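You operate a simulated robot arm through the tools that you are given. There is no shell and no other tool. Be economical: measure what you need, move in short steps, check, and stop when the job is done.

Carry out the task below with a simulated two-armed robot. There is one attempt and no reset: what you move stays moved.

Task
Fetch the aluminium block with the largest size on its label from the door end of the steel table and set it on top of the blue box there. Take the red marker on the door end of the steel table and put it away on the bench end of the steel table. Take the green abrasive pad and put it on the green mat. Fetch the blue end cap and set it on the blue booklet. Take the orange tee key and leave it on the door end of the black table. Fetch the hub marked "15 T" from the door end of the steel table and set it on the yellow pad. Any order will do.

The check looks at the end state, three seconds after you hand in, the way a careful person would. Anything else that was tipped, shoved, dropped, spilled or broken makes it a failure. A push-on lid holds only when it is set on centred and level and pressed home; a screw cap is set on level and turned clockwise until tight.

Robot
Two 7-joint arms with three-finger grippers on one trunk, on a base that drives. Base frame: it is fixed to the floor where the robot stands at the start and does not move with it; the origin is under the middle of the robot, x ahead of it, y to its left, z up; the surface under the hand at the start is at about z = 800. Units: mm, rad, N and s.
The left shoulder is at the start at [74, 126, 1182], the right one opposite. With the tool pointing down near the work surface each hand reaches from about 380 to 840 mm from the robot's upright axis, wherever it stands, measured 20 degrees to its own side. Places, roughly: aluminium block [500, 0, 750]; bench end of the steel table [800, -800, 800]; blue booklet (12x9x2 cm) [-4400, -2400, 800]; blue box (6x8x15 cm) [700, 500, 900]; blue end cap (7x7x3 cm) [-3900, -4600, 900]; door end of the black table [2700, -1300, 800]; green abrasive pad (9x6x4 cm) [-4000, -2300, 800]; green mat (25x16 cm) [-1800, -4660, 880]; hub [750, 500, 750]; orange tee key (10x3x15 cm) [1000, -2100, 900]; red marker [500, 250, 750]; yellow pad (8x8x2 cm) [1100, 400, 800]. Payload 2.94 kg a hand.
Tool frame (each hand has its own): the origin (TCP) lies between the finger pads and is the grasp point; the fingertips stand 30 mm ahead of it; z points along the fingers, y is the line along which they close. The gripper opens to 128 mm. The gripper's body begins 93 mm behind the TCP.
Orientation is told as [roll, pitch, yaw] about the base's x, y, z axes, in that order, counted from this pose: with the fingers straight down and closing along the base's y, the tool's x points along the base's -x, its y along +y and its z along -z.

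Tools
- The arms move only by the tool play_rows. It takes "left_deltas", "right_deltas" or both (then of equal length, played together; a hand with none holds still); each is a list of rows, each an object (a shift or turn left out is 0, a gripper value left out holds the last) with "translation": the shift along the tool's x, y, z in mm, a list of three; "delta_rot": the turn, a rotation vector about the tool's x, y, z in rad, a list of three; "claw": the closure, from 0 (fully open) to 1 (shut). In form: [{"translation": [tx, ty, tz], "delta_rot": [rx, ry, rz], "claw": claw}, ...]. A call has 1 to 10 rows; each row shifts and turns the commanded pose from where the row before left it, along the tool's axes as they then stand. Rows are played at 5 a second. More than 50 mm and 0.15 rad between two rows, or a gripper value outside its range, and nothing of the call is played. A pose out of reach is approached as far as the arm can. The call stops where the force on the tool passes 40 N (or 10 N more than at its start, if that is more) or the arm is blocked; 0.2 s more then pass. Each finger halts on what it meets, pressing with about 38 N; the grip force reading is that of the motor and also rises with nothing between the fingers. The clock runs only during rows and for 0.2 s after the last one: add rows that do not move to give the fingers time. It gives the time, the measured TCP pose, the force on the tool (base axes), the opening and the grip force at its end, in the units of the frame above (readings bear some noise), with the torque about the TCP (base axes, N m) and any sound that the robot's microphone picked up.
- Cameras (640 x 400 px; columns grow to the right, rows downward): "scene" is now at [200.6, 18.2, 1337.6]; the picture's right is [0.08, -1.00, 0.00], its down [-0.61, -0.05, -0.79] and it looks along [0.79, 0.06, -0.61] (base axes); focal length 236 px, centre (320, 200). "left" rides on the left gripper at [69, 15, -120] in its tool frame; the picture's right is [-0.21, 0.98, 0.00], its down [-0.82, -0.18, -0.54] and it looks along [-0.53, -0.12, 0.84] (tool axes); focal length 251 px, centre (320, 200). "right" rides on the right gripper at [69, -15, -120] in its tool frame; the picture's right is [0.21, 0.98, 0.00], its down [-0.82, 0.18, -0.54] and it looks along [-0.53, 0.12, 0.84] (tool axes); focal length 251 px, centre (320, 200). There is no depth. A picture from a camera that has moved, and an enlarged one, comes with that camera's place and axes in the base frame and with its lens. The place of the scene camera against the robot may be out by one fixed shift of up to 18 mm in any direction.
- get_image(camera): a new picture of that camera. It takes no simulated time.
- slide_trunk(by): slides the trunk up (or, below 0, down) by that many mm; the arms and the scene camera ride with it, the base frame stays. It gives what a move gives, with no picture.
- base_move(legs): drives the robot by 1 to 6 legs, each [ahead, left, turn to the left] in mm, mm and rad, along the robot's own axes; the way and the turn of a leg run together, so that a leg with both is an arc; at most 1500 mm and 3.142 rad a leg. The arms and the cameras ride along, it lands a little off, and it stops where it bumps. It gives what a move gives.
- pan_tilt(pan, tilt): turns the head with the scene camera to pan (to the left, within 1.396 rad either way) and tilt (down, from -0.506 to 1.204), counted from straight ahead of the robot. It gives what a move gives.
- inspect(camera, box): a new picture of the part [left, top, right, bottom] of that camera's present view, enlarged. It takes no simulated time.
- job_done(): hands the job in; it is judged then, once.

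Go step by step. Nothing tells you exact positions but the pictures and the camera data: compare them with the known pose of the tool, close in by small moves and look again before you grip or let go. The budget is 186 turns and 154 pictures, counting those below and the enlarged ones. Unless the task says otherwise, let go and move clear before handing in.

The tools are called after "Request:" by a JSON object that holds its "api" and its "payload". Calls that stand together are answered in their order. play_rows: Moves the arms, as the interface text tells. Its arguments: {"type":"object","properties":{"left_deltas":{"type":"array"},"right_deltas":{"type":"array"}},"required":[]} The other tools are called the same way: slide_trunk (by) slides the trunk up or down; base_move (legs) drives the base; pan_tilt (pan, tilt) turns the head that bears the scene camera; get_image (camera) takes a picture; inspect (camera, box) takes an enlarged picture of a part of a camera's view; job_done () hands the job in.

At the start:

```text
time_s: 0.0
left_position: [540.3, 451.6, 1103.8]
left_orientation: [-0.001, 0.0, 0.0]
left_ft_force: [-0.1, -0.3, 0.1]
left_moment: [0.04, -0.02, 0.02]
left_gripper_width: 128.1
left_grip_force: 0.1
right_position: [486.2, -45.3, 1148.1]
right_orientation: [0.002, 0.0, -0.001]
right_ft_force: [0.3, -0.2, 0.2]
right_moment: [-0.01, 0.02, -0.01]
right_gripper_width: 128.2
right_grip_force: 0.0
trunk travel left (down, up): [-400.0, 147.0]
robot x, y, heading: [2.5, -1.6, 0.001]
head pan, tilt: [0.082, 0.661]
```

scene: 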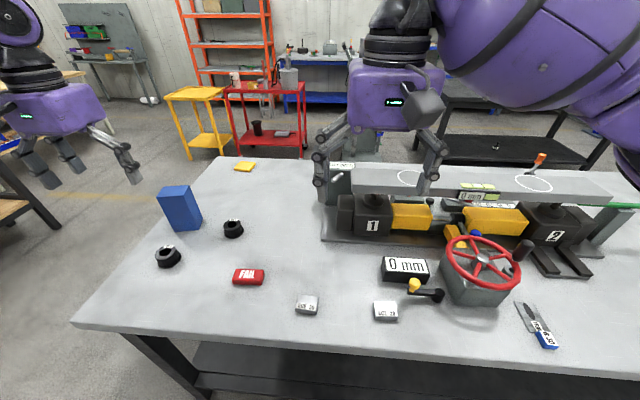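
right: 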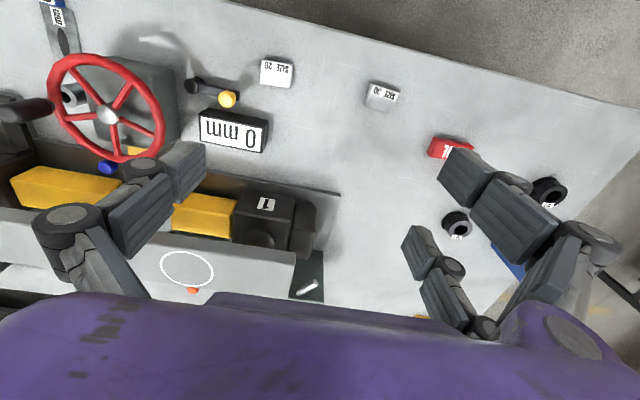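
left: 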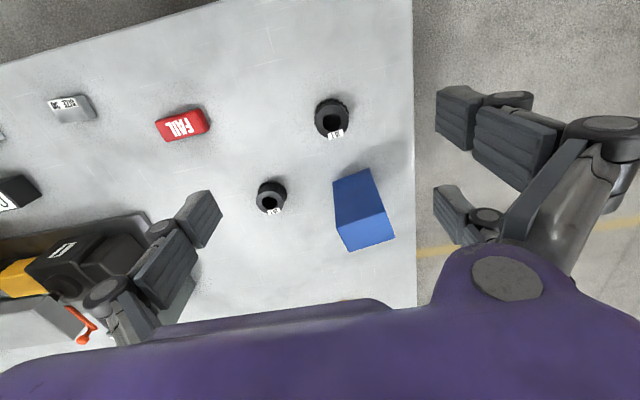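

I see the steel table with two aluminium blocks, the red "FAIL" marker, two hubs, the blue box and the yellow pad. First I read the labels.

Request:
{"api": "inspect", "payload": {"camera": "left", "box": [0, 60, 400, 260]}}

Request:
{"api": "inspect", "payload": {"camera": "right", "box": [240, 40, 600, 265]}}

Request:
{"api": "inspect", "payload": {"camera": "scene", "box": [140, 140, 460, 340]}}

```text
1.60 times, centred on (200, 160) of left
camera zoom: at [470.4, 464.8, 1223.1], right [0.21, 0.98, 0.0], down [0.82, -0.18, 0.54], along [0.53, -0.12, -0.84], focal length 402 px, centre (512, 264)
```

zoom: 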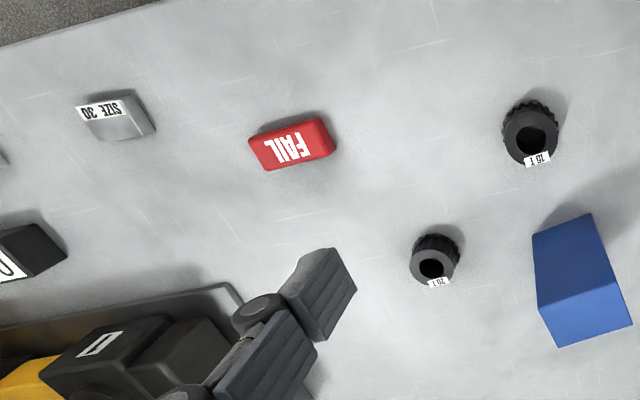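

```text
1.78 times, centred on (420, 152) of right
camera zoom: at [416.6, -62.0, 1268.8], right [-0.21, 0.98, 0.0], down [0.82, 0.18, 0.54], along [0.53, 0.12, -0.84], focal length 447 px, centre (142, 284)
```

zoom: 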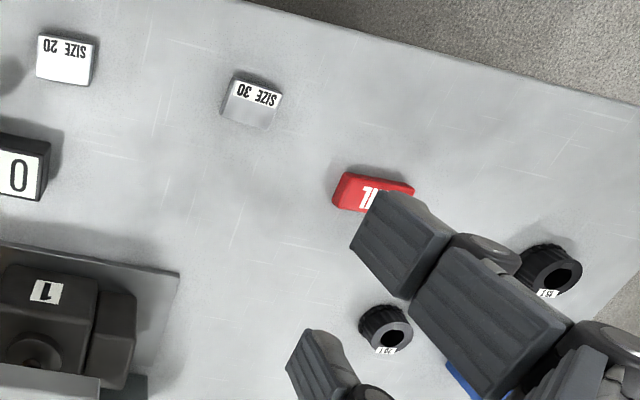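

```text
2.00 times, centred on (300, 240) of scene
camera zoom: at [200.6, 18.2, 1337.6], right [0.08, -1.0, 0.0], down [-0.61, -0.05, -0.79], along [0.79, 0.06, -0.61], focal length 473 px, centre (360, 120)
```

zoom: 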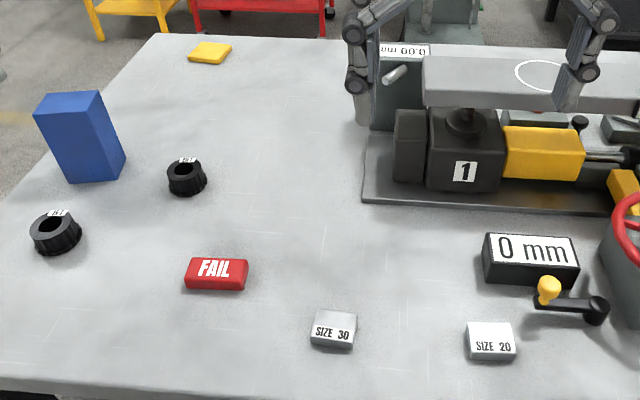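

The larger block is "SIZE 30", around (478, 60). The hub nearer the table corner looks like "15 T". I move the right arm away and bring the left hand over the block.

Request:
{"api": "play_rows", "payload": {"left_deltas": [{"translation": [6.9, -43.5, 11.5]}, {"translation": [6.9, -43.5, 11.5]}, {"translation": [6.9, -43.5, 11.5]}, {"translation": [6.9, -43.5, 11.5]}, {"translation": [6.9, -43.5, 11.5]}, {"translation": [6.9, -43.5, 11.5]}, {"translation": [6.9, -43.5, 11.5]}, {"translation": [6.9, -43.5, 11.5]}, {"translation": [6.9, -43.5, 11.5]}], "right_deltas": [{"translation": [0, -35, 0]}, {"translation": [0, -35, 0]}, {"translation": [0, -35, 0]}, {"translation": [0, -35, 0]}, {"translation": [0, -35, 0]}, {"translation": [0, -35, 0]}, {"translation": [0, -35, 0]}, {"translation": [0, -35, 0]}, {"translation": [0, -35, 0]}]}}

Request:
{"api": "get_image", "payload": {"camera": "left"}}

Request:
{"api": "get_image", "payload": {"camera": "scene"}}

```text
time_s: 2.0
left_position: [479.1, 54.4, 998.9]
left_orientation: [0.004, 0.0, -0.001]
left_ft_force: [0.8, 0.4, -0.5]
left_moment: [0.02, -0.01, -0.05]
left_gripper_width: 128.1
left_grip_force: 0.1
right_position: [485.7, -362.3, 1149.1]
right_orientation: [0.002, -0.001, 0.0]
right_ft_force: [0.4, -0.1, 0.3]
right_moment: [0.03, -0.03, -0.03]
right_gripper_width: 128.0
right_grip_force: 0.1
trunk travel left (down, up): [-400.0, 147.0]
robot x, y, heading: [2.4, -0.7, -0.001]
head pan, tilt: [0.082, 0.661]
```

```text
147 pictures are left
camera left: at [409.2, 68.6, 1118.4], right [0.21, 0.98, 0.0], down [0.82, -0.18, 0.54], along [0.53, -0.11, -0.84], focal length 251 px, centre (320, 200)
```

left: 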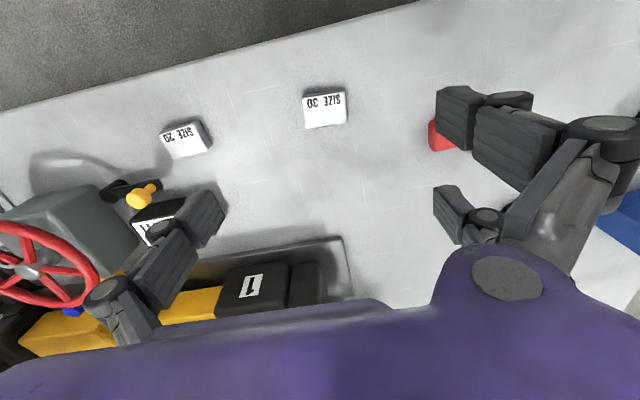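

```text
146 pictures are left
camera scene: at [200.3, 15.8, 1337.6], right [0.08, -1.0, 0.0], down [-0.61, -0.05, -0.79], along [0.79, 0.07, -0.61], focal length 236 px, centre (320, 200)
```

scene: 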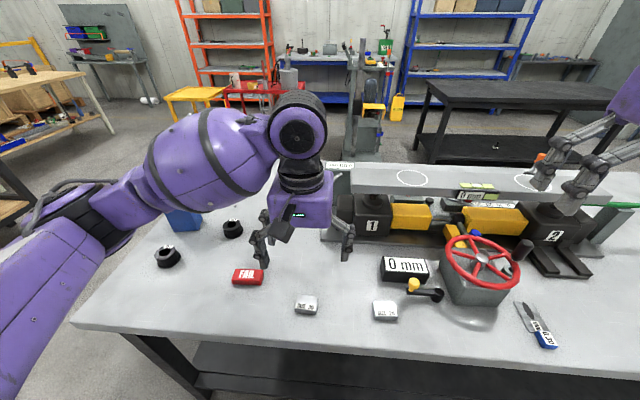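

The block sits at about (479, 60), turned slightly. I descend above it and look again.

Request:
{"api": "play_rows", "payload": {"left_deltas": [{"translation": [0, 6, 40], "delta_rot": [0, 0, 0.09]}, {"translation": [0, 0, 40]}, {"translation": [0, 0, 39]}]}}

Request:
{"api": "get_image", "payload": {"camera": "left"}}

```text
time_s: 2.8
left_position: [478.7, 65.6, 879.2]
left_orientation: [-0.003, -0.001, -0.089]
left_ft_force: [0.1, -0.2, 0.9]
left_moment: [0.0, 0.0, -0.03]
left_gripper_width: 127.8
left_grip_force: 0.1
right_position: [486.7, -360.2, 1149.1]
right_orientation: [0.0, -0.001, -0.003]
right_ft_force: [-1.3, -0.4, 0.2]
right_moment: [0.0, 0.02, 0.01]
right_gripper_width: 128.2
right_grip_force: 0.0
trunk travel left (down, up): [-400.0, 147.0]
robot x, y, heading: [3.0, -1.2, 0.001]
head pan, tilt: [0.082, 0.661]
```

```text
145 pictures are left
camera left: at [410.7, 85.3, 999.6], right [0.3, 0.95, 0.0], down [0.8, -0.25, 0.54], along [0.52, -0.16, -0.84], focal length 251 px, centre (320, 200)
```

left: 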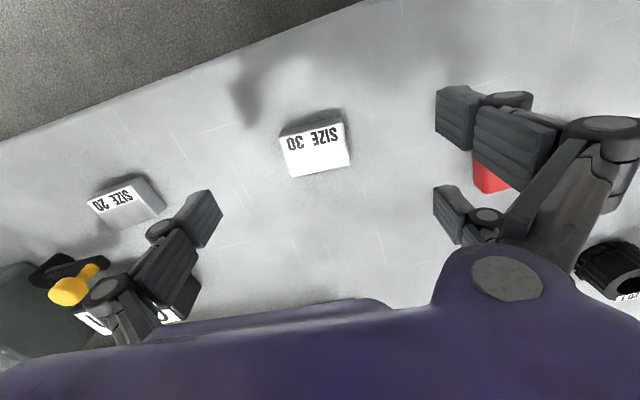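

I shift a few mm and descend, feeling for the table with the fingertips open.

Request:
{"api": "play_rows", "payload": {"left_deltas": [{"translation": [0, -5, 25]}, {"translation": [0, 0, 20]}, {"translation": [0, 0, 3]}, {"translation": [0, 0, 0]}]}}

Request:
{"api": "get_image", "payload": {"camera": "left"}}

```text
time_s: 3.8
left_position: [476.4, 59.6, 831.2]
left_orientation: [0.0, 0.0, -0.09]
left_ft_force: [0.4, 0.2, 1.0]
left_moment: [0.0, 0.01, 0.02]
left_gripper_width: 127.6
left_grip_force: 0.0
right_position: [486.4, -361.4, 1148.5]
right_orientation: [0.003, 0.001, -0.002]
right_ft_force: [0.0, -0.2, -0.1]
right_moment: [0.0, -0.02, 0.02]
right_gripper_width: 127.9
right_grip_force: 0.0
trunk travel left (down, up): [-400.0, 147.0]
robot x, y, heading: [3.8, 1.7, -0.006]
head pan, tilt: [0.082, 0.661]
```

```text
144 pictures are left
camera left: at [408.5, 80.1, 951.9], right [0.3, 0.95, 0.0], down [0.8, -0.25, 0.54], along [0.52, -0.16, -0.84], focal length 251 px, centre (320, 200)
```

left: 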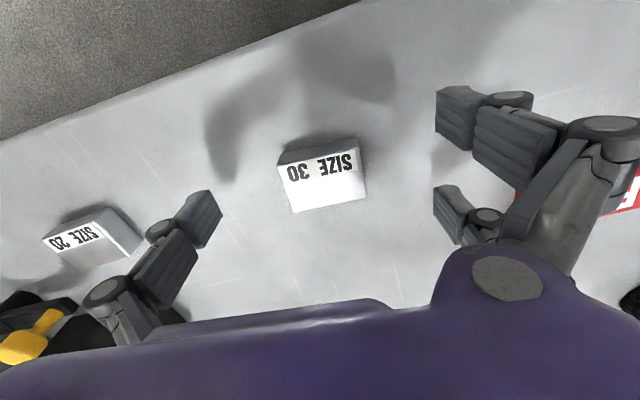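

Request:
{"api": "play_rows", "payload": {"left_deltas": [{"translation": [-7, 0, 5]}, {"translation": [0, 0, 5]}, {"translation": [0, 0, 4]}, {"translation": [0, 0, 0]}]}}

Request:
{"api": "get_image", "payload": {"camera": "left"}}

```text
time_s: 4.8
left_position: [484.2, 57.5, 818.5]
left_orientation: [-0.001, -0.001, -0.088]
left_ft_force: [0.6, -1.0, 0.2]
left_moment: [-0.01, -0.01, 0.01]
left_gripper_width: 127.9
left_grip_force: 0.0
right_position: [486.8, -361.4, 1149.8]
right_orientation: [0.001, 0.0, -0.002]
right_ft_force: [0.4, 0.3, -0.9]
right_moment: [0.0, 0.03, 0.01]
right_gripper_width: 128.1
right_grip_force: 0.1
trunk travel left (down, up): [-400.0, 147.0]
robot x, y, heading: [2.0, 1.1, 0.0]
head pan, tilt: [0.082, 0.661]
```

```text
143 pictures are left
camera left: at [416.3, 79.1, 938.6], right [0.3, 0.95, 0.0], down [0.8, -0.25, 0.54], along [0.52, -0.16, -0.84], focal length 251 px, centre (320, 200)
```

left: 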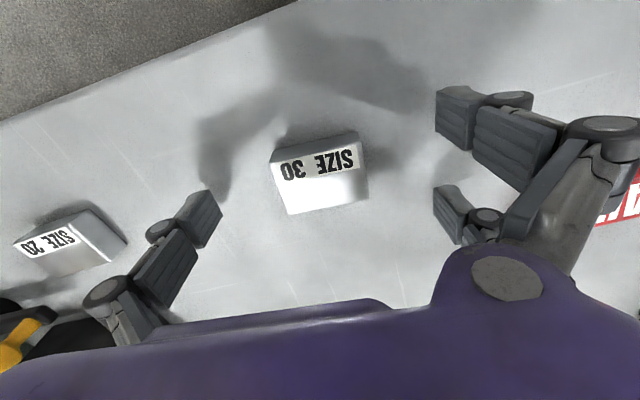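

Request:
{"api": "play_rows", "payload": {"left_deltas": [{"translation": [0, 0, 4]}, {"translation": [0, 0, 4]}, {"translation": [0, 0, 4]}, {"translation": [0, 0, 4]}, {"translation": [0, 0, 0]}]}}

Request:
{"api": "get_image", "payload": {"camera": "left"}}

```text
time_s: 5.9
left_position: [484.2, 58.5, 808.4]
left_orientation: [-0.002, -0.006, -0.09]
left_ft_force: [-11.4, 3.9, 23.4]
left_moment: [0.93, 0.51, 0.34]
left_gripper_width: 128.2
left_grip_force: 0.2
right_position: [484.1, -359.2, 1149.9]
right_orientation: [-0.002, -0.001, 0.001]
right_ft_force: [0.6, -0.6, -0.1]
right_moment: [-0.01, 0.06, 0.0]
right_gripper_width: 128.1
right_grip_force: 0.1
trunk travel left (down, up): [-400.0, 147.0]
robot x, y, heading: [-3.9, -2.8, 0.0]
head pan, tilt: [0.082, 0.661]
stopped in row 5 (left hand): the force on the tool passed its limit at 42 N (the readings are from after the stop); the commanded pose is now the measured one
```

```text
142 pictures are left
camera left: at [415.6, 79.2, 927.9], right [0.3, 0.95, 0.0], down [0.8, -0.25, 0.55], along [0.52, -0.17, -0.84], focal length 251 px, centre (320, 200)
```

left: 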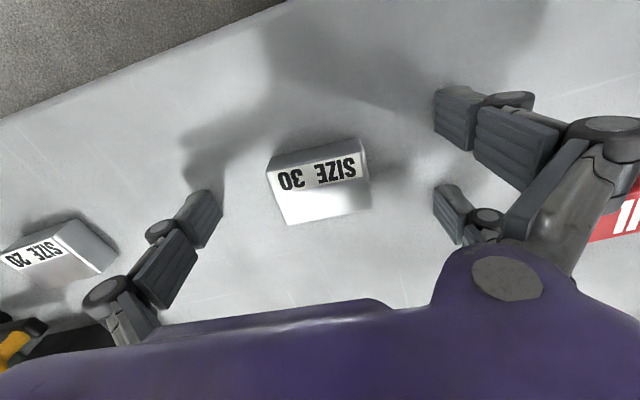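

Contact: the table top is at about z = 779. I lift 4 mm and close on the block.

Request:
{"api": "play_rows", "payload": {"left_deltas": [{"translation": [0, 0, -4]}, {"claw": 0.5}, {"claw": 0.9}, {"claw": 0.9}, {"claw": 0.9}, {"claw": 0.9}]}}

Request:
{"api": "get_image", "payload": {"camera": "left"}}

```text
time_s: 6.8
left_position: [489.1, 63.9, 821.1]
left_orientation: [0.005, -0.026, -0.09]
left_ft_force: [-3.6, 21.8, 66.4]
left_moment: [2.04, 1.83, -0.97]
left_gripper_width: 100.2
left_grip_force: 44.3
right_position: [481.2, -358.1, 1151.0]
right_orientation: [0.001, -0.004, 0.0]
right_ft_force: [-0.6, 0.4, 0.1]
right_moment: [-0.02, -0.03, -0.01]
right_gripper_width: 128.0
right_grip_force: 0.0
trunk travel left (down, up): [-400.0, 147.0]
robot x, y, heading: [0.2, -1.4, 0.004]
head pan, tilt: [0.082, 0.661]
stopped in row 4 (left hand): the force on the tool passed its limit at 45 N (the readings are from after the stop); the commanded pose is now the measured one
```

```text
141 pictures are left
camera left: at [417.6, 83.4, 939.5], right [0.3, 0.95, 0.01], down [0.79, -0.25, 0.56], along [0.54, -0.16, -0.83], focal length 251 px, centre (320, 200)
```

left: 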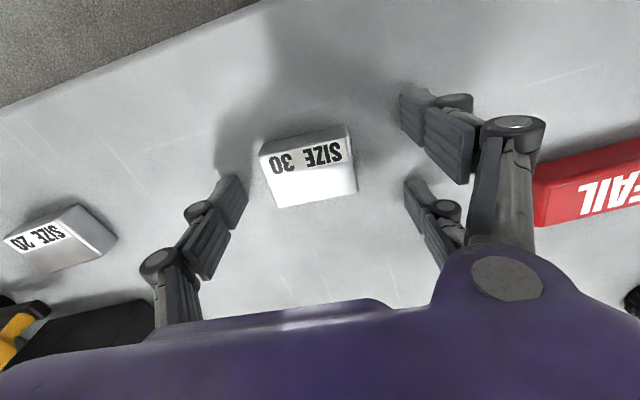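

The fingertips swing forward as they close, so they pressed on the table. I rise, half-close clear of the block, and feel again.

Request:
{"api": "play_rows", "payload": {"left_deltas": [{"translation": [0, 0, -25]}, {"translation": [0, 0, -5], "delta_rot": [0, -0.02, 0]}, {"claw": 0.45}, {"claw": 0.45}, {"claw": 0.45}]}}

Request:
{"api": "get_image", "payload": {"camera": "left"}}

```text
time_s: 8.0
left_position: [487.4, 60.2, 841.7]
left_orientation: [0.0, -0.031, -0.088]
left_ft_force: [0.3, 0.4, -0.6]
left_moment: [0.02, 0.0, -0.02]
left_gripper_width: 70.6
left_grip_force: 0.0
right_position: [485.6, -360.2, 1147.7]
right_orientation: [0.002, 0.0, 0.001]
right_ft_force: [0.2, -0.8, 0.5]
right_moment: [-0.02, 0.01, -0.01]
right_gripper_width: 127.9
right_grip_force: 0.0
trunk travel left (down, up): [-400.0, 147.0]
robot x, y, heading: [-1.9, 3.7, 0.002]
head pan, tilt: [0.082, 0.661]
```

```text
140 pictures are left
camera left: at [416.7, 80.9, 960.5], right [0.3, 0.95, 0.01], down [0.79, -0.25, 0.57], along [0.54, -0.16, -0.82], focal length 251 px, centre (320, 200)
```

left: 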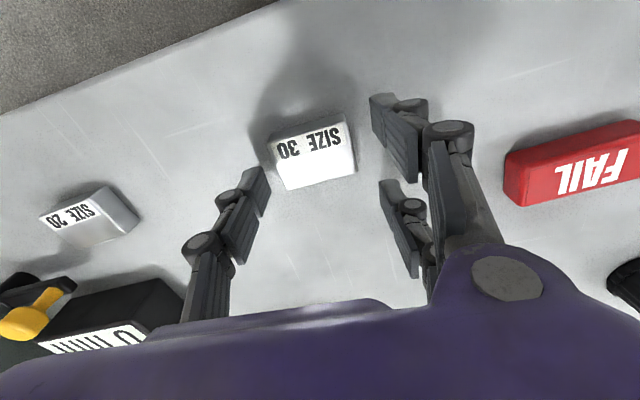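

Request:
{"api": "inspect", "payload": {"camera": "scene", "box": [200, 180, 400, 320]}}

Request:
{"api": "get_image", "payload": {"camera": "right"}}

```text
2.86 times, centred on (300, 250) of scene
camera zoom: at [200.5, 18.7, 1337.5], right [0.08, -1.0, 0.0], down [-0.61, -0.05, -0.79], along [0.79, 0.07, -0.61], focal length 675 px, centre (377, 57)
```

zoom: 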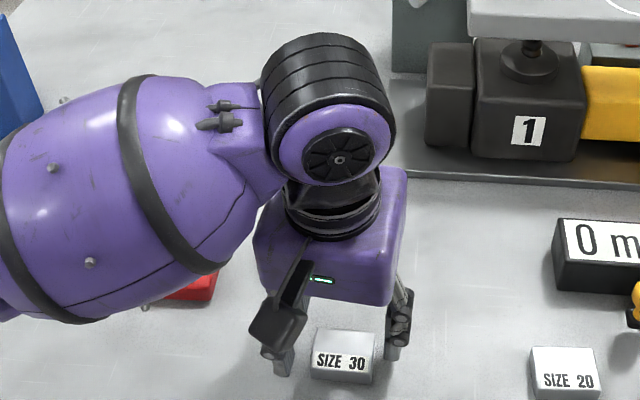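

```text
138 pictures are left
camera right: at [416.7, -376.4, 1269.3], right [-0.21, 0.98, 0.0], down [0.82, 0.18, 0.54], along [0.53, 0.12, -0.84], focal length 251 px, centre (320, 200)
```

right: 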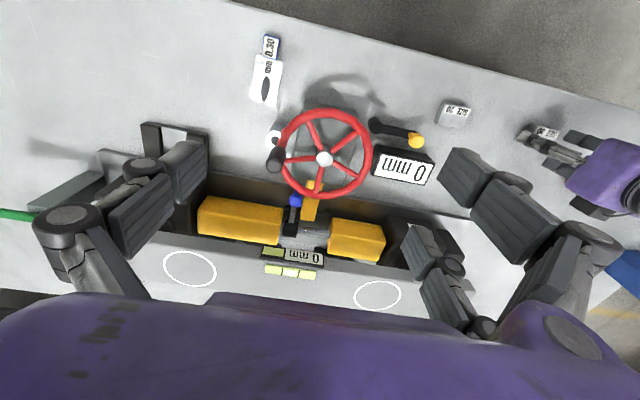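

Request:
{"api": "play_rows", "payload": {"left_deltas": [{"translation": [0, 0, 5], "delta_rot": [0, 0.03, 0]}, {"translation": [0, 0, 4]}, {"translation": [0, 0, 3]}, {"translation": [0, 0, 3]}, {"translation": [0, 0, 0]}]}}

Request:
{"api": "get_image", "payload": {"camera": "left"}}

```text
time_s: 9.2
left_position: [488.2, 59.2, 827.5]
left_orientation: [0.001, -0.001, -0.089]
left_ft_force: [0.3, -0.4, 0.4]
left_moment: [-0.01, 0.01, -0.01]
left_gripper_width: 70.4
left_grip_force: 0.0
right_position: [485.1, -359.7, 1149.8]
right_orientation: [0.0, 0.0, 0.0]
right_ft_force: [-0.7, -0.3, 0.3]
right_moment: [0.01, 0.0, -0.02]
right_gripper_width: 128.1
right_grip_force: 0.0
trunk travel left (down, up): [-400.0, 147.0]
robot x, y, heading: [2.4, -0.2, 0.0]
head pan, tilt: [0.082, 0.661]
```

```text
137 pictures are left
camera left: at [419.9, 80.2, 947.6], right [0.3, 0.95, 0.0], down [0.8, -0.25, 0.54], along [0.52, -0.16, -0.84], focal length 251 px, centre (320, 200)
```

left: 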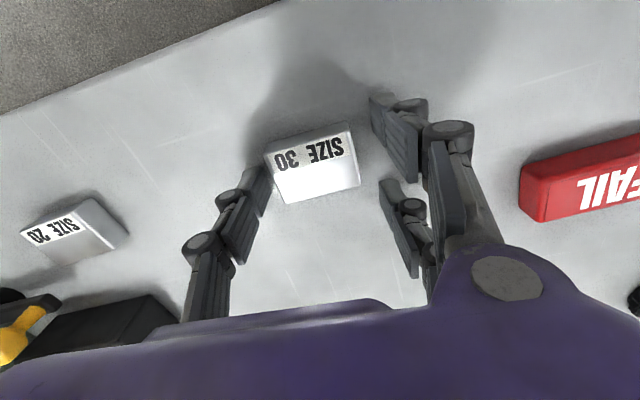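

Request:
{"api": "play_rows", "payload": {"left_deltas": [{"translation": [5, -1, 3]}, {"translation": [0, 0, 2]}, {"claw": 0.55}, {"claw": 0.62}, {"claw": 0.7}, {"claw": 0.7}]}}

Request:
{"api": "get_image", "payload": {"camera": "left"}}

```text
time_s: 9.9
left_position: [485.4, 61.8, 828.2]
left_orientation: [0.002, -0.012, -0.09]
left_ft_force: [-4.3, 7.5, 25.0]
left_moment: [0.42, 0.48, 0.01]
left_gripper_width: 48.6
left_grip_force: 37.5
right_position: [485.7, -360.3, 1148.3]
right_orientation: [0.0, -0.001, 0.0]
right_ft_force: [0.1, 0.2, 0.4]
right_moment: [-0.04, -0.01, -0.03]
right_gripper_width: 127.8
right_grip_force: 0.0
trunk travel left (down, up): [-400.0, 147.0]
robot x, y, heading: [-2.3, 1.6, 0.003]
head pan, tilt: [0.082, 0.661]
stopped in row 3 (left hand): the force on the tool passed its limit at 50 N (the readings are from after the stop); the commanded pose is now the measured one
```

```text
136 pictures are left
camera left: at [416.5, 81.4, 948.8], right [0.3, 0.95, 0.01], down [0.8, -0.25, 0.55], along [0.53, -0.16, -0.83], focal length 251 px, centre (320, 200)
```

left: 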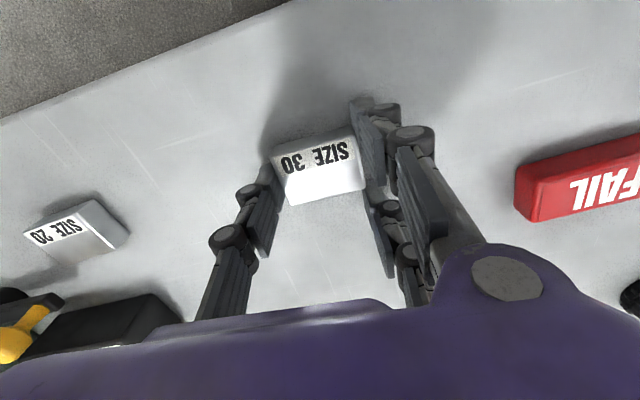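

The grip holds on the block at 48 mm. I lift gently and check.

Request:
{"api": "play_rows", "payload": {"left_deltas": [{"translation": [0, 0, -2], "claw": 0.75}, {"claw": 0.75}, {"translation": [0, 0, -15]}, {"translation": [0, 0, -40]}, {"translation": [0, 0, 0]}]}}

Request:
{"api": "get_image", "payload": {"camera": "left"}}

```text
time_s: 11.1
left_position: [485.1, 58.5, 882.4]
left_orientation: [0.002, -0.008, -0.089]
left_ft_force: [0.9, 0.0, -1.4]
left_moment: [-0.01, -0.03, 0.0]
left_gripper_width: 48.3
left_grip_force: 38.1
right_position: [487.5, -360.1, 1149.0]
right_orientation: [0.003, 0.001, 0.0]
right_ft_force: [0.3, -0.1, -0.1]
right_moment: [-0.03, 0.0, 0.0]
right_gripper_width: 127.8
right_grip_force: 0.0
trunk travel left (down, up): [-400.0, 147.0]
robot x, y, heading: [1.4, 0.7, 0.009]
head pan, tilt: [0.082, 0.661]
```

```text
135 pictures are left
camera left: at [416.3, 79.3, 1001.9], right [0.3, 0.95, 0.0], down [0.8, -0.25, 0.55], along [0.52, -0.16, -0.84], focal length 251 px, centre (320, 200)
```

left: 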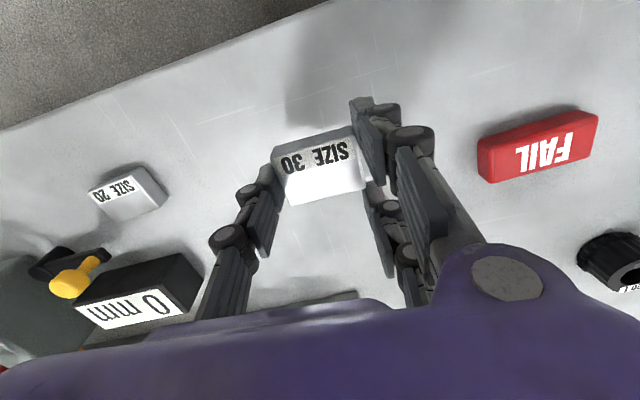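

The block is held. I raise it and move toward the blue box to look at its top.

Request:
{"api": "play_rows", "payload": {"left_deltas": [{"translation": [0, 0, -45], "delta_rot": [0, 0.008, -0.09]}, {"translation": [0, 0, -48]}, {"translation": [0, 0, -48]}, {"translation": [0, 0, -40]}, {"translation": [0, 48, 0]}, {"translation": [0, 48, 0]}, {"translation": [0, 48, 0]}, {"translation": [0, 48, 0]}, {"translation": [0, 48, 0]}, {"translation": [0, 48, 0]}]}}

Request:
{"api": "get_image", "payload": {"camera": "left"}}

Request:
{"api": "get_image", "payload": {"camera": "scene"}}

```text
time_s: 13.3
left_position: [484.9, 348.6, 1065.5]
left_orientation: [0.002, 0.001, 0.0]
left_ft_force: [-0.1, -0.1, -0.9]
left_moment: [-0.04, 0.01, -0.01]
left_gripper_width: 48.4
left_grip_force: 37.6
right_position: [485.5, -358.4, 1149.2]
right_orientation: [0.0, 0.0, -0.001]
right_ft_force: [0.0, -1.2, 0.4]
right_moment: [0.01, -0.05, -0.01]
right_gripper_width: 127.8
right_grip_force: 0.1
trunk travel left (down, up): [-400.0, 147.0]
robot x, y, heading: [0.8, 1.1, 0.001]
head pan, tilt: [0.082, 0.661]
```

```text
134 pictures are left
camera left: at [414.6, 363.0, 1185.2], right [0.21, 0.98, 0.0], down [0.82, -0.18, 0.54], along [0.53, -0.11, -0.84], focal length 251 px, centre (320, 200)
```

left: 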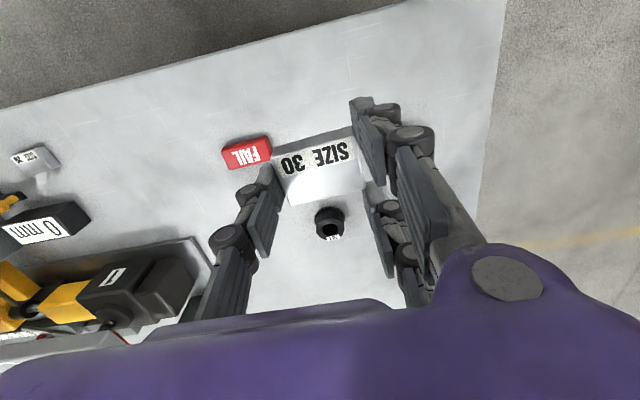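

```text
133 pictures are left
camera scene: at [199.9, 19.9, 1337.7], right [0.08, -1.0, 0.0], down [-0.61, -0.05, -0.79], along [0.79, 0.07, -0.61], focal length 236 px, centre (320, 200)
```

scene: 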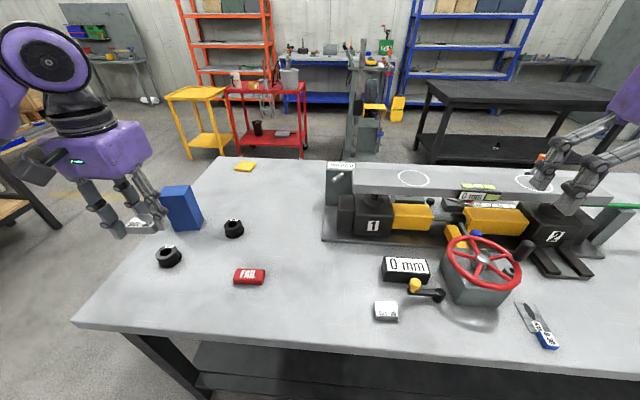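

Request:
{"api": "inspect", "payload": {"camera": "scene", "box": [140, 160, 260, 280]}}

```text
3.33 times, centred on (200, 220) of scene
camera zoom: at [199.9, 19.9, 1337.7], right [0.08, -1.0, 0.0], down [-0.61, -0.05, -0.79], along [0.79, 0.07, -0.61], focal length 788 px, centre (720, 133)
```

zoom: 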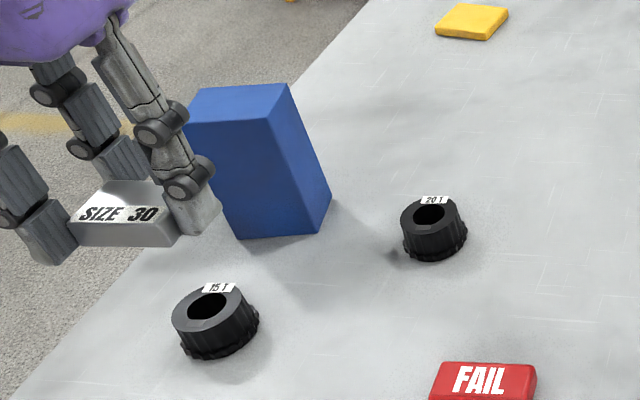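

Hub labels are confirmed (15 T is the one nearer the robot). The box top is centred near (716, 478), a bit far to reach, so I drive 300 mm left.

Request:
{"api": "base_move", "payload": {"legs": [[0, 300, 0]]}}

Request:
{"api": "get_image", "payload": {"camera": "scene"}}

```text
time_s: 16.6
left_position: [482.5, 649.9, 1065.2]
left_orientation: [0.003, 0.0, 0.004]
left_ft_force: [0.8, 0.6, -0.9]
left_moment: [0.01, 0.03, 0.02]
left_gripper_width: 48.5
left_grip_force: 37.9
right_position: [488.7, -57.5, 1150.0]
right_orientation: [0.001, 0.001, 0.004]
right_ft_force: [-0.5, 0.2, -0.2]
right_moment: [0.02, 0.02, 0.02]
right_gripper_width: 128.1
right_grip_force: 0.0
trunk travel left (down, up): [-400.0, 147.0]
robot x, y, heading: [3.3, 300.2, 0.007]
head pan, tilt: [0.082, 0.661]
```

```text
131 pictures are left
camera scene: at [199.6, 319.9, 1337.5], right [0.09, -1.0, 0.0], down [-0.61, -0.05, -0.79], along [0.79, 0.07, -0.61], focal length 236 px, centre (320, 200)
```

scene: 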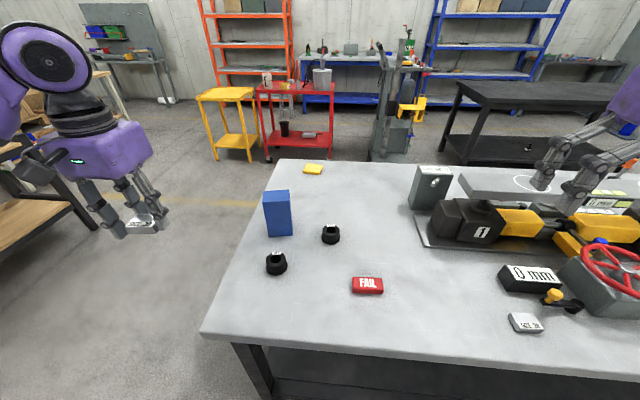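

Request:
{"api": "play_rows", "payload": {"left_deltas": [{"translation": [-32, -34, 0], "delta_rot": [0, 0, -0.1]}, {"translation": [-32, -34, 0]}, {"translation": [-32, -34, 0]}, {"translation": [-32, -34, 0]}, {"translation": [-32, -34, 0]}]}}

Request:
{"api": "get_image", "payload": {"camera": "left"}}

Request:
{"api": "inspect", "payload": {"camera": "scene", "box": [200, 120, 360, 220]}}

```text
time_s: 17.8
left_position: [658.9, 495.7, 1066.0]
left_orientation: [0.003, -0.001, 0.106]
left_ft_force: [0.1, -0.6, -0.2]
left_moment: [0.02, -0.03, 0.0]
left_gripper_width: 48.1
left_grip_force: 37.6
right_position: [488.3, -58.6, 1147.6]
right_orientation: [0.001, 0.001, 0.004]
right_ft_force: [-0.7, -0.6, -0.6]
right_moment: [0.03, 0.02, 0.0]
right_gripper_width: 127.9
right_grip_force: 0.0
trunk travel left (down, up): [-400.0, 147.0]
robot x, y, heading: [0.8, 297.4, 0.009]
head pan, tilt: [0.082, 0.661]
```

```text
130 pictures are left
camera left: at [587.3, 501.6, 1185.9], right [0.11, 0.99, 0.0], down [0.84, -0.09, 0.54], along [0.54, -0.06, -0.84], focal length 251 px, centre (320, 200)
```

left: 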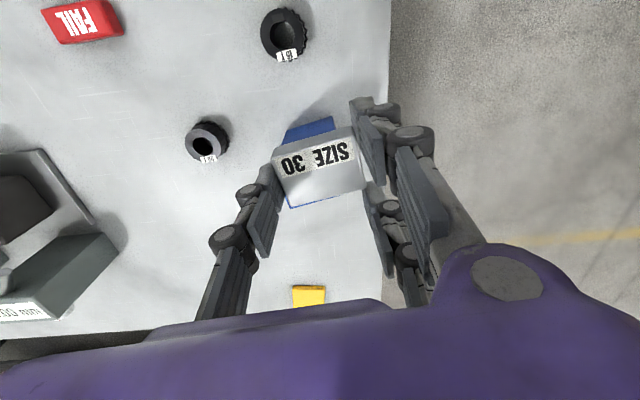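

```text
4.00 times, centred on (280, 170) of scene
camera zoom: at [200.6, 318.3, 1337.4], right [0.09, -1.0, 0.0], down [-0.61, -0.05, -0.79], along [0.79, 0.07, -0.61], focal length 946 px, centre (480, 320)
```

zoom: 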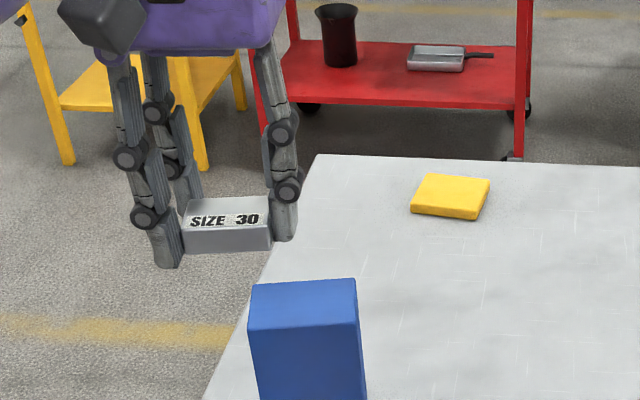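

The box top's centre computes to about (714, 481), turned ~0.15 rad. I position the block above and descend near the top.

Request:
{"api": "play_rows", "payload": {"left_deltas": [{"translation": [0, 0, 0], "delta_rot": [0, 0, -0.045]}, {"translation": [-27.5, -11.7, 0]}, {"translation": [-27.5, -11.7, 0]}, {"translation": [0, 0, 35]}, {"translation": [0, 0, 33]}, {"translation": [0, 0, 0]}]}}

Request:
{"api": "get_image", "payload": {"camera": "left"}}

Request:
{"api": "inspect", "payload": {"camera": "scene", "box": [200, 120, 360, 260]}}

```text
time_s: 19.2
left_position: [713.2, 481.4, 998.8]
left_orientation: [0.002, -0.002, 0.149]
left_ft_force: [-0.3, -0.1, -1.1]
left_moment: [0.01, -0.03, -0.01]
left_gripper_width: 48.0
left_grip_force: 37.8
right_position: [486.9, -59.1, 1148.6]
right_orientation: [0.002, 0.0, 0.005]
right_ft_force: [0.2, 0.7, -0.3]
right_moment: [-0.01, 0.02, 0.0]
right_gripper_width: 127.7
right_grip_force: 0.0
trunk travel left (down, up): [-400.0, 147.0]
robot x, y, heading: [-1.1, 298.7, 0.005]
head pan, tilt: [0.082, 0.661]
```

```text
128 pictures are left
camera left: at [642.0, 484.8, 1118.2], right [0.07, 1.0, 0.0], down [0.84, -0.06, 0.54], along [0.54, -0.03, -0.84], focal length 251 px, centre (320, 200)
```

left: 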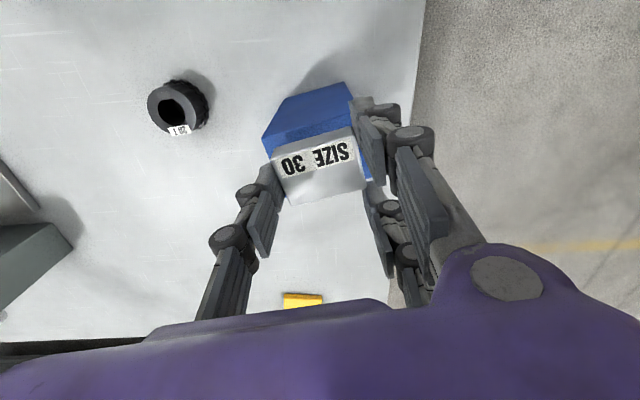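

```text
2.86 times, centred on (280, 190) of scene
camera zoom: at [199.2, 319.7, 1337.6], right [0.09, -1.0, 0.0], down [-0.61, -0.05, -0.79], along [0.79, 0.07, -0.61], focal length 675 px, centre (434, 229)
```

zoom: 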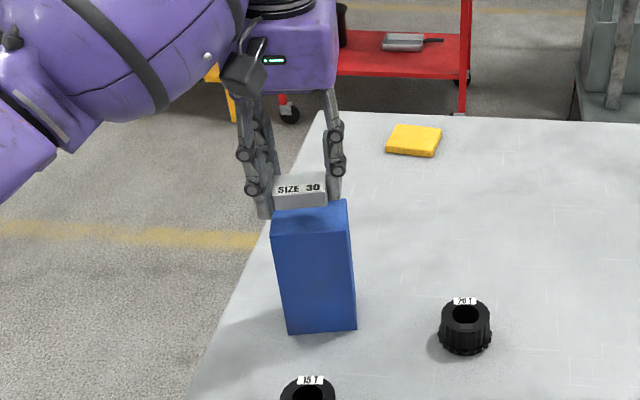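

Well aligned; I shift 6 mm forward and lower until contact.

Request:
{"api": "play_rows", "payload": {"left_deltas": [{"translation": [-6, 2, 6]}, {"translation": [0, 0, 6]}, {"translation": [0, 0, 3]}, {"translation": [0, 0, 0]}]}}

Request:
{"api": "inspect", "payload": {"camera": "scene", "box": [240, 160, 320, 210]}}

Request:
{"api": "get_image", "payload": {"camera": "left"}}

```text
time_s: 20.2
left_position: [719.4, 484.2, 982.4]
left_orientation: [0.001, 0.002, 0.149]
left_ft_force: [-0.7, 0.8, -1.5]
left_moment: [0.0, 0.01, -0.01]
left_gripper_width: 48.3
left_grip_force: 38.3
right_position: [488.2, -57.1, 1148.8]
right_orientation: [0.001, 0.0, 0.004]
right_ft_force: [0.1, -0.7, 0.5]
right_moment: [-0.01, -0.01, -0.02]
right_gripper_width: 127.9
right_grip_force: 0.1
trunk travel left (down, up): [-400.0, 147.0]
robot x, y, heading: [-3.2, 302.1, 0.008]
head pan, tilt: [0.082, 0.661]
```

```text
8.00 times, centred on (280, 185) of scene
camera zoom: at [199.6, 319.8, 1337.5], right [0.09, -1.0, 0.0], down [-0.61, -0.05, -0.79], along [0.79, 0.07, -0.61], focal length 1891 px, centre (640, 320)
```

zoom: 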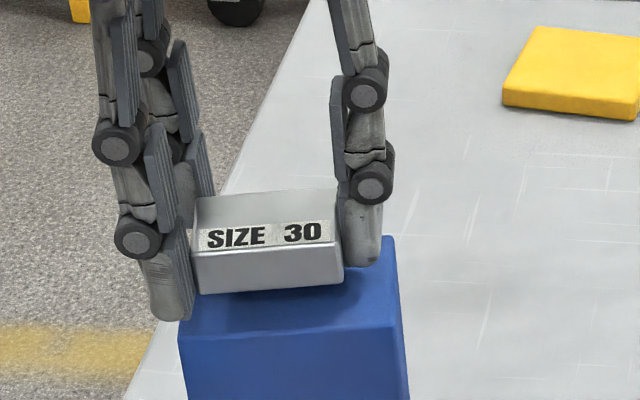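

```text
125 pictures are left
camera left: at [648.9, 487.3, 1102.3], right [0.07, 1.0, 0.0], down [0.84, -0.06, 0.54], along [0.54, -0.03, -0.84], focal length 251 px, centre (320, 200)
```

left: 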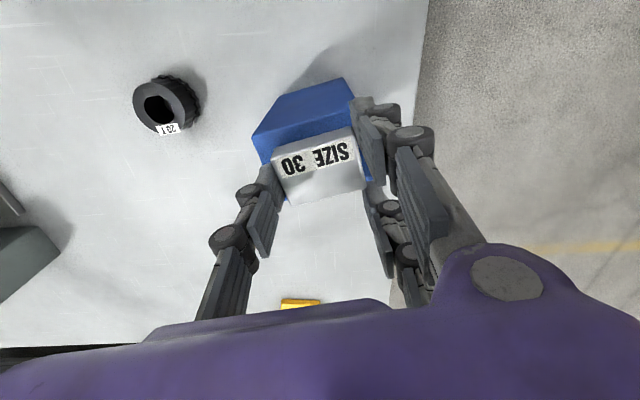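

Still hovering slightly; I nudge forward and right, then lower in small steps to contact.

Request:
{"api": "play_rows", "payload": {"left_deltas": [{"translation": [-5, -4, 2]}, {"translation": [0, 0, 2]}, {"translation": [0, 0, 2]}, {"translation": [0, 0, 2]}, {"translation": [0, 0, 2]}, {"translation": [0, 0, 2]}]}}

Request:
{"api": "inspect", "payload": {"camera": "scene", "box": [240, 160, 320, 210]}}

```text
time_s: 21.6
left_position: [724.9, 478.7, 970.4]
left_orientation: [0.001, -0.001, 0.149]
left_ft_force: [-0.2, -0.6, -0.3]
left_moment: [0.03, -0.06, 0.0]
left_gripper_width: 48.2
left_grip_force: 38.6
right_position: [487.3, -57.6, 1148.4]
right_orientation: [0.001, 0.001, 0.006]
right_ft_force: [-0.8, 0.2, -0.1]
right_moment: [0.01, 0.0, -0.05]
right_gripper_width: 127.9
right_grip_force: 0.1
trunk travel left (down, up): [-400.0, 147.0]
robot x, y, heading: [-1.1, 297.7, 0.001]
head pan, tilt: [0.082, 0.661]
```

```text
8.00 times, centred on (280, 185) of scene
camera zoom: at [199.6, 319.7, 1337.6], right [0.09, -1.0, 0.0], down [-0.61, -0.05, -0.79], along [0.79, 0.07, -0.61], focal length 1891 px, centre (640, 320)
```

zoom: 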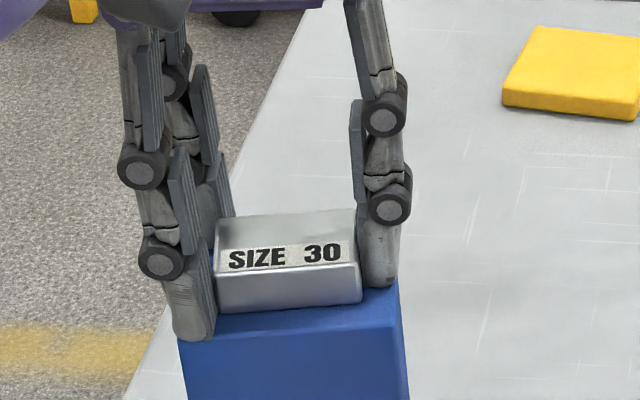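

Request:
{"api": "play_rows", "payload": {"left_deltas": [{"translation": [0, 0, 2]}, {"translation": [0, 0, 2]}, {"translation": [0, 0, 2]}, {"translation": [0, 0, 0]}]}}

Request:
{"api": "inspect", "payload": {"camera": "scene", "box": [240, 160, 320, 210]}}

```text
time_s: 22.6
left_position: [724.3, 479.0, 970.6]
left_orientation: [0.0, -0.009, 0.152]
left_ft_force: [7.7, 4.6, 33.8]
left_moment: [0.46, -0.08, -0.15]
left_gripper_width: 48.2
left_grip_force: 38.2
right_position: [484.9, -57.0, 1150.8]
right_orientation: [0.001, -0.002, 0.005]
right_ft_force: [0.0, 0.1, -0.3]
right_moment: [0.02, 0.0, -0.03]
right_gripper_width: 128.1
right_grip_force: 0.0
trunk travel left (down, up): [-400.0, 147.0]
robot x, y, heading: [-1.0, 300.3, 0.001]
head pan, tilt: [0.082, 0.661]
```

```text
8.00 times, centred on (280, 185) of scene
camera zoom: at [197.0, 319.6, 1338.2], right [0.09, -1.0, 0.0], down [-0.61, -0.05, -0.79], along [0.79, 0.07, -0.61], focal length 1891 px, centre (640, 320)
```

zoom: 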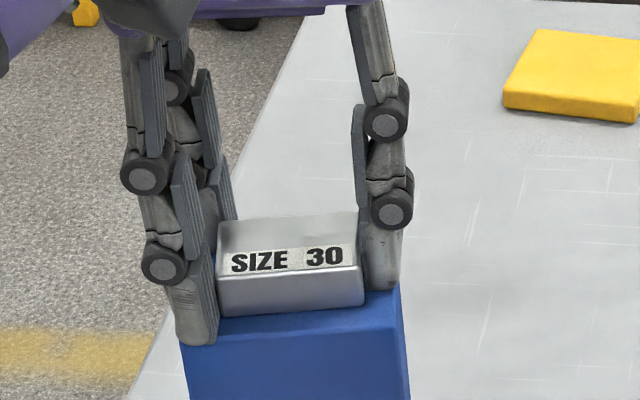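

Contact made. I relieve the press, open, and rise.

Request:
{"api": "play_rows", "payload": {"left_deltas": [{"translation": [0, 0, -5]}, {"translation": [0, 0, 0]}, {"claw": 0.58}, {"claw": 0.5}, {"claw": 0.45}, {"translation": [0, 0, -10]}, {"translation": [0, 0, -30]}, {"translation": [0, 0, -40]}, {"translation": [0, 0, -45]}, {"translation": [0, 0, -10]}]}}

Request:
{"api": "inspect", "payload": {"camera": "scene", "box": [200, 150, 360, 250]}}

```text
time_s: 24.8
left_position: [724.5, 480.1, 1105.3]
left_orientation: [0.002, 0.001, 0.152]
left_ft_force: [0.3, 0.9, 0.1]
left_moment: [0.03, 0.01, -0.01]
left_gripper_width: 70.3
left_grip_force: 0.1
right_position: [488.5, -57.7, 1148.3]
right_orientation: [0.0, -0.001, 0.005]
right_ft_force: [0.4, 0.5, -0.3]
right_moment: [0.0, 0.04, 0.0]
right_gripper_width: 128.0
right_grip_force: 0.0
trunk travel left (down, up): [-400.0, 147.0]
robot x, y, heading: [-1.5, 299.0, 0.007]
head pan, tilt: [0.082, 0.661]
```

```text
4.00 times, centred on (280, 200) of scene
camera zoom: at [199.9, 319.9, 1337.5], right [0.09, -1.0, 0.0], down [-0.61, -0.05, -0.79], along [0.79, 0.07, -0.61], focal length 946 px, centre (480, 200)
```

zoom: 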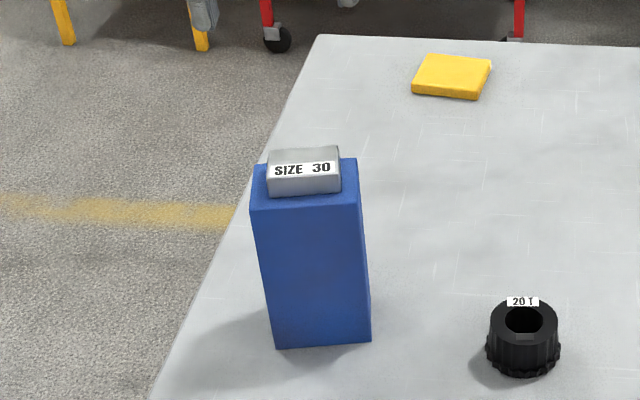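

The block rests well on the box. Next the hub "15 T": move the left hand back above it.

Request:
{"api": "play_rows", "payload": {"left_deltas": [{"delta_rot": [0, 0, 0.15]}, {"translation": [36, -5, 0]}, {"translation": [36, -5, 0]}, {"translation": [36, -5, 0]}, {"translation": [36, -5, 20], "claw": 0.3}, {"translation": [0, 0, 45]}, {"translation": [0, 0, 45]}]}}

Request:
{"api": "get_image", "payload": {"camera": "left"}}

Request:
{"api": "get_image", "payload": {"camera": "scene"}}

```text
time_s: 26.4
left_position: [578.4, 459.3, 993.9]
left_orientation: [0.003, -0.003, 0.002]
left_ft_force: [-0.1, 0.9, 0.8]
left_moment: [0.0, 0.0, 0.0]
left_gripper_width: 89.6
left_grip_force: 0.0
right_position: [487.8, -57.0, 1149.6]
right_orientation: [0.001, -0.001, 0.004]
right_ft_force: [-0.8, 0.1, -0.8]
right_moment: [-0.02, 0.01, 0.01]
right_gripper_width: 128.1
right_grip_force: 0.1
trunk travel left (down, up): [-400.0, 147.0]
robot x, y, heading: [1.7, 298.6, 0.004]
head pan, tilt: [0.082, 0.661]
```

```text
121 pictures are left
camera left: at [509.1, 473.9, 1113.3], right [0.21, 0.98, 0.0], down [0.82, -0.18, 0.54], along [0.53, -0.11, -0.84], focal length 251 px, centre (320, 200)
```

left: 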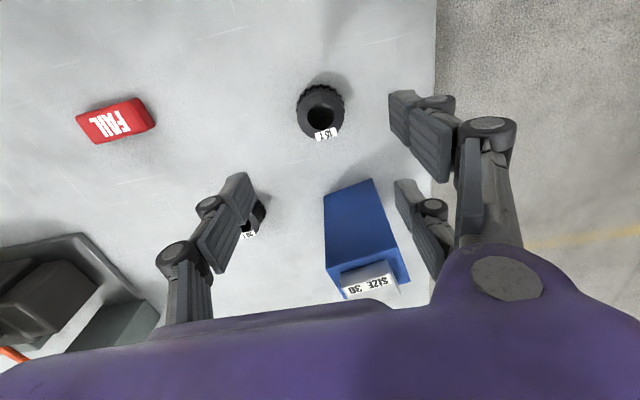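

```text
120 pictures are left
camera scene: at [199.7, 320.3, 1337.5], right [0.09, -1.0, 0.0], down [-0.61, -0.05, -0.79], along [0.79, 0.07, -0.61], focal length 236 px, centre (320, 200)
```

scene: 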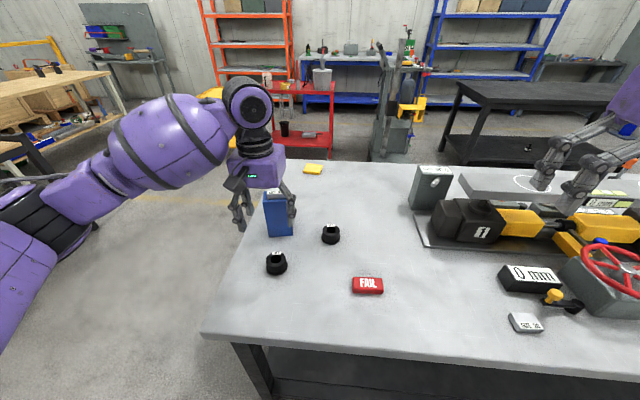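

Request:
{"api": "play_rows", "payload": {"left_deltas": [{"translation": [0, 2, 45]}, {"translation": [0, 0, 45]}, {"translation": [0, 0, 0]}]}}

Request:
{"api": "get_image", "payload": {"camera": "left"}}

```text
time_s: 27.2
left_position: [579.5, 460.6, 905.4]
left_orientation: [0.001, -0.001, 0.002]
left_ft_force: [-0.5, -0.6, 0.1]
left_moment: [-0.01, -0.01, -0.01]
left_gripper_width: 89.1
left_grip_force: 0.0
right_position: [486.6, -57.8, 1149.1]
right_orientation: [0.002, 0.001, 0.007]
right_ft_force: [0.4, -0.3, 0.0]
right_moment: [-0.03, 0.02, 0.0]
right_gripper_width: 128.0
right_grip_force: 0.1
trunk travel left (down, up): [-400.0, 147.0]
robot x, y, heading: [0.6, 299.4, 0.006]
head pan, tilt: [0.082, 0.661]
```

```text
119 pictures are left
camera left: at [510.6, 474.2, 1024.6], right [0.21, 0.98, 0.0], down [0.82, -0.18, 0.54], along [0.53, -0.11, -0.84], focal length 251 px, centre (320, 200)
```

left: 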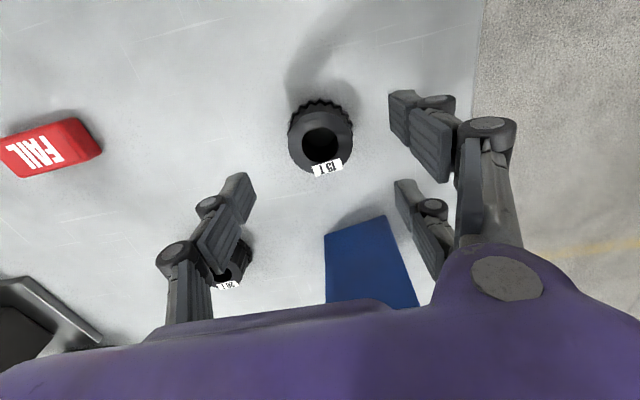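

Request:
{"api": "play_rows", "payload": {"left_deltas": [{"translation": [-3, 0, 35]}, {"translation": [0, 0, 35]}, {"translation": [0, 0, 0]}]}}

Request:
{"api": "get_image", "payload": {"camera": "left"}}

```text
time_s: 28.0
left_position: [583.1, 461.0, 833.4]
left_orientation: [0.001, 0.0, 0.002]
left_ft_force: [-0.8, -0.4, -0.2]
left_moment: [-0.02, -0.02, 0.0]
left_gripper_width: 89.6
left_grip_force: 0.1
right_position: [485.5, -57.5, 1149.3]
right_orientation: [0.002, 0.0, 0.005]
right_ft_force: [-0.7, -0.3, 0.4]
right_moment: [0.0, 0.0, 0.01]
right_gripper_width: 128.1
right_grip_force: 0.1
trunk travel left (down, up): [-400.0, 147.0]
robot x, y, heading: [-4.3, 303.4, 0.009]
head pan, tilt: [0.082, 0.661]
```

```text
118 pictures are left
camera left: at [513.9, 475.1, 953.0], right [0.21, 0.98, 0.0], down [0.82, -0.18, 0.54], along [0.53, -0.11, -0.84], focal length 251 px, centre (320, 200)
```

left: 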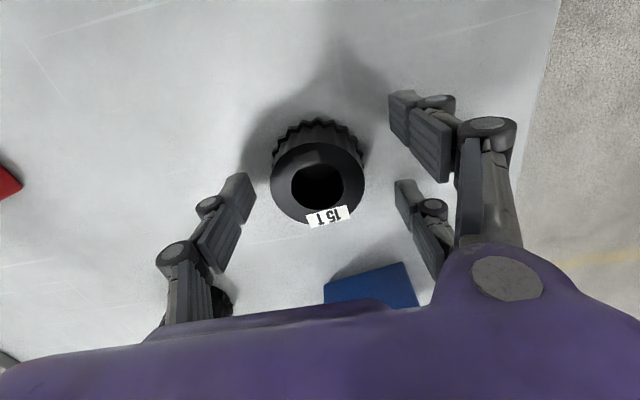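

Request:
{"api": "play_rows", "payload": {"left_deltas": [{"translation": [1, 0, 0], "claw": 0.5}, {"claw": 0.65}, {"claw": 0.8}, {"claw": 0.8}, {"translation": [0, 0, -10]}, {"translation": [0, 0, -40]}, {"translation": [0, 0, 0]}]}}

Request:
{"api": "get_image", "payload": {"camera": "left"}}

```text
time_s: 29.6
left_position: [584.3, 462.6, 881.1]
left_orientation: [0.001, 0.001, 0.002]
left_ft_force: [1.1, -0.4, -3.3]
left_moment: [0.01, 0.01, -0.01]
left_gripper_width: 42.1
left_grip_force: 38.1
right_position: [488.1, -57.4, 1148.8]
right_orientation: [0.0, -0.001, 0.004]
right_ft_force: [1.1, -0.2, 0.3]
right_moment: [-0.01, 0.04, 0.02]
right_gripper_width: 127.8
right_grip_force: 0.1
trunk travel left (down, up): [-400.0, 147.0]
robot x, y, heading: [4.4, 298.5, 0.004]
head pan, tilt: [0.082, 0.661]
```

```text
117 pictures are left
camera left: at [514.4, 476.3, 1002.2], right [0.21, 0.98, 0.0], down [0.82, -0.18, 0.54], along [0.53, -0.11, -0.84], focal length 251 px, centre (320, 200)
```

left: 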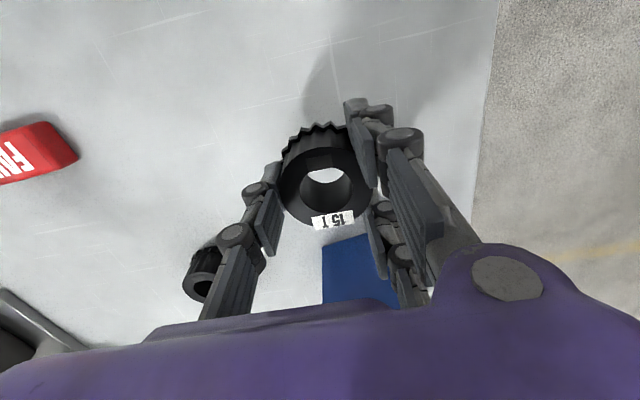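

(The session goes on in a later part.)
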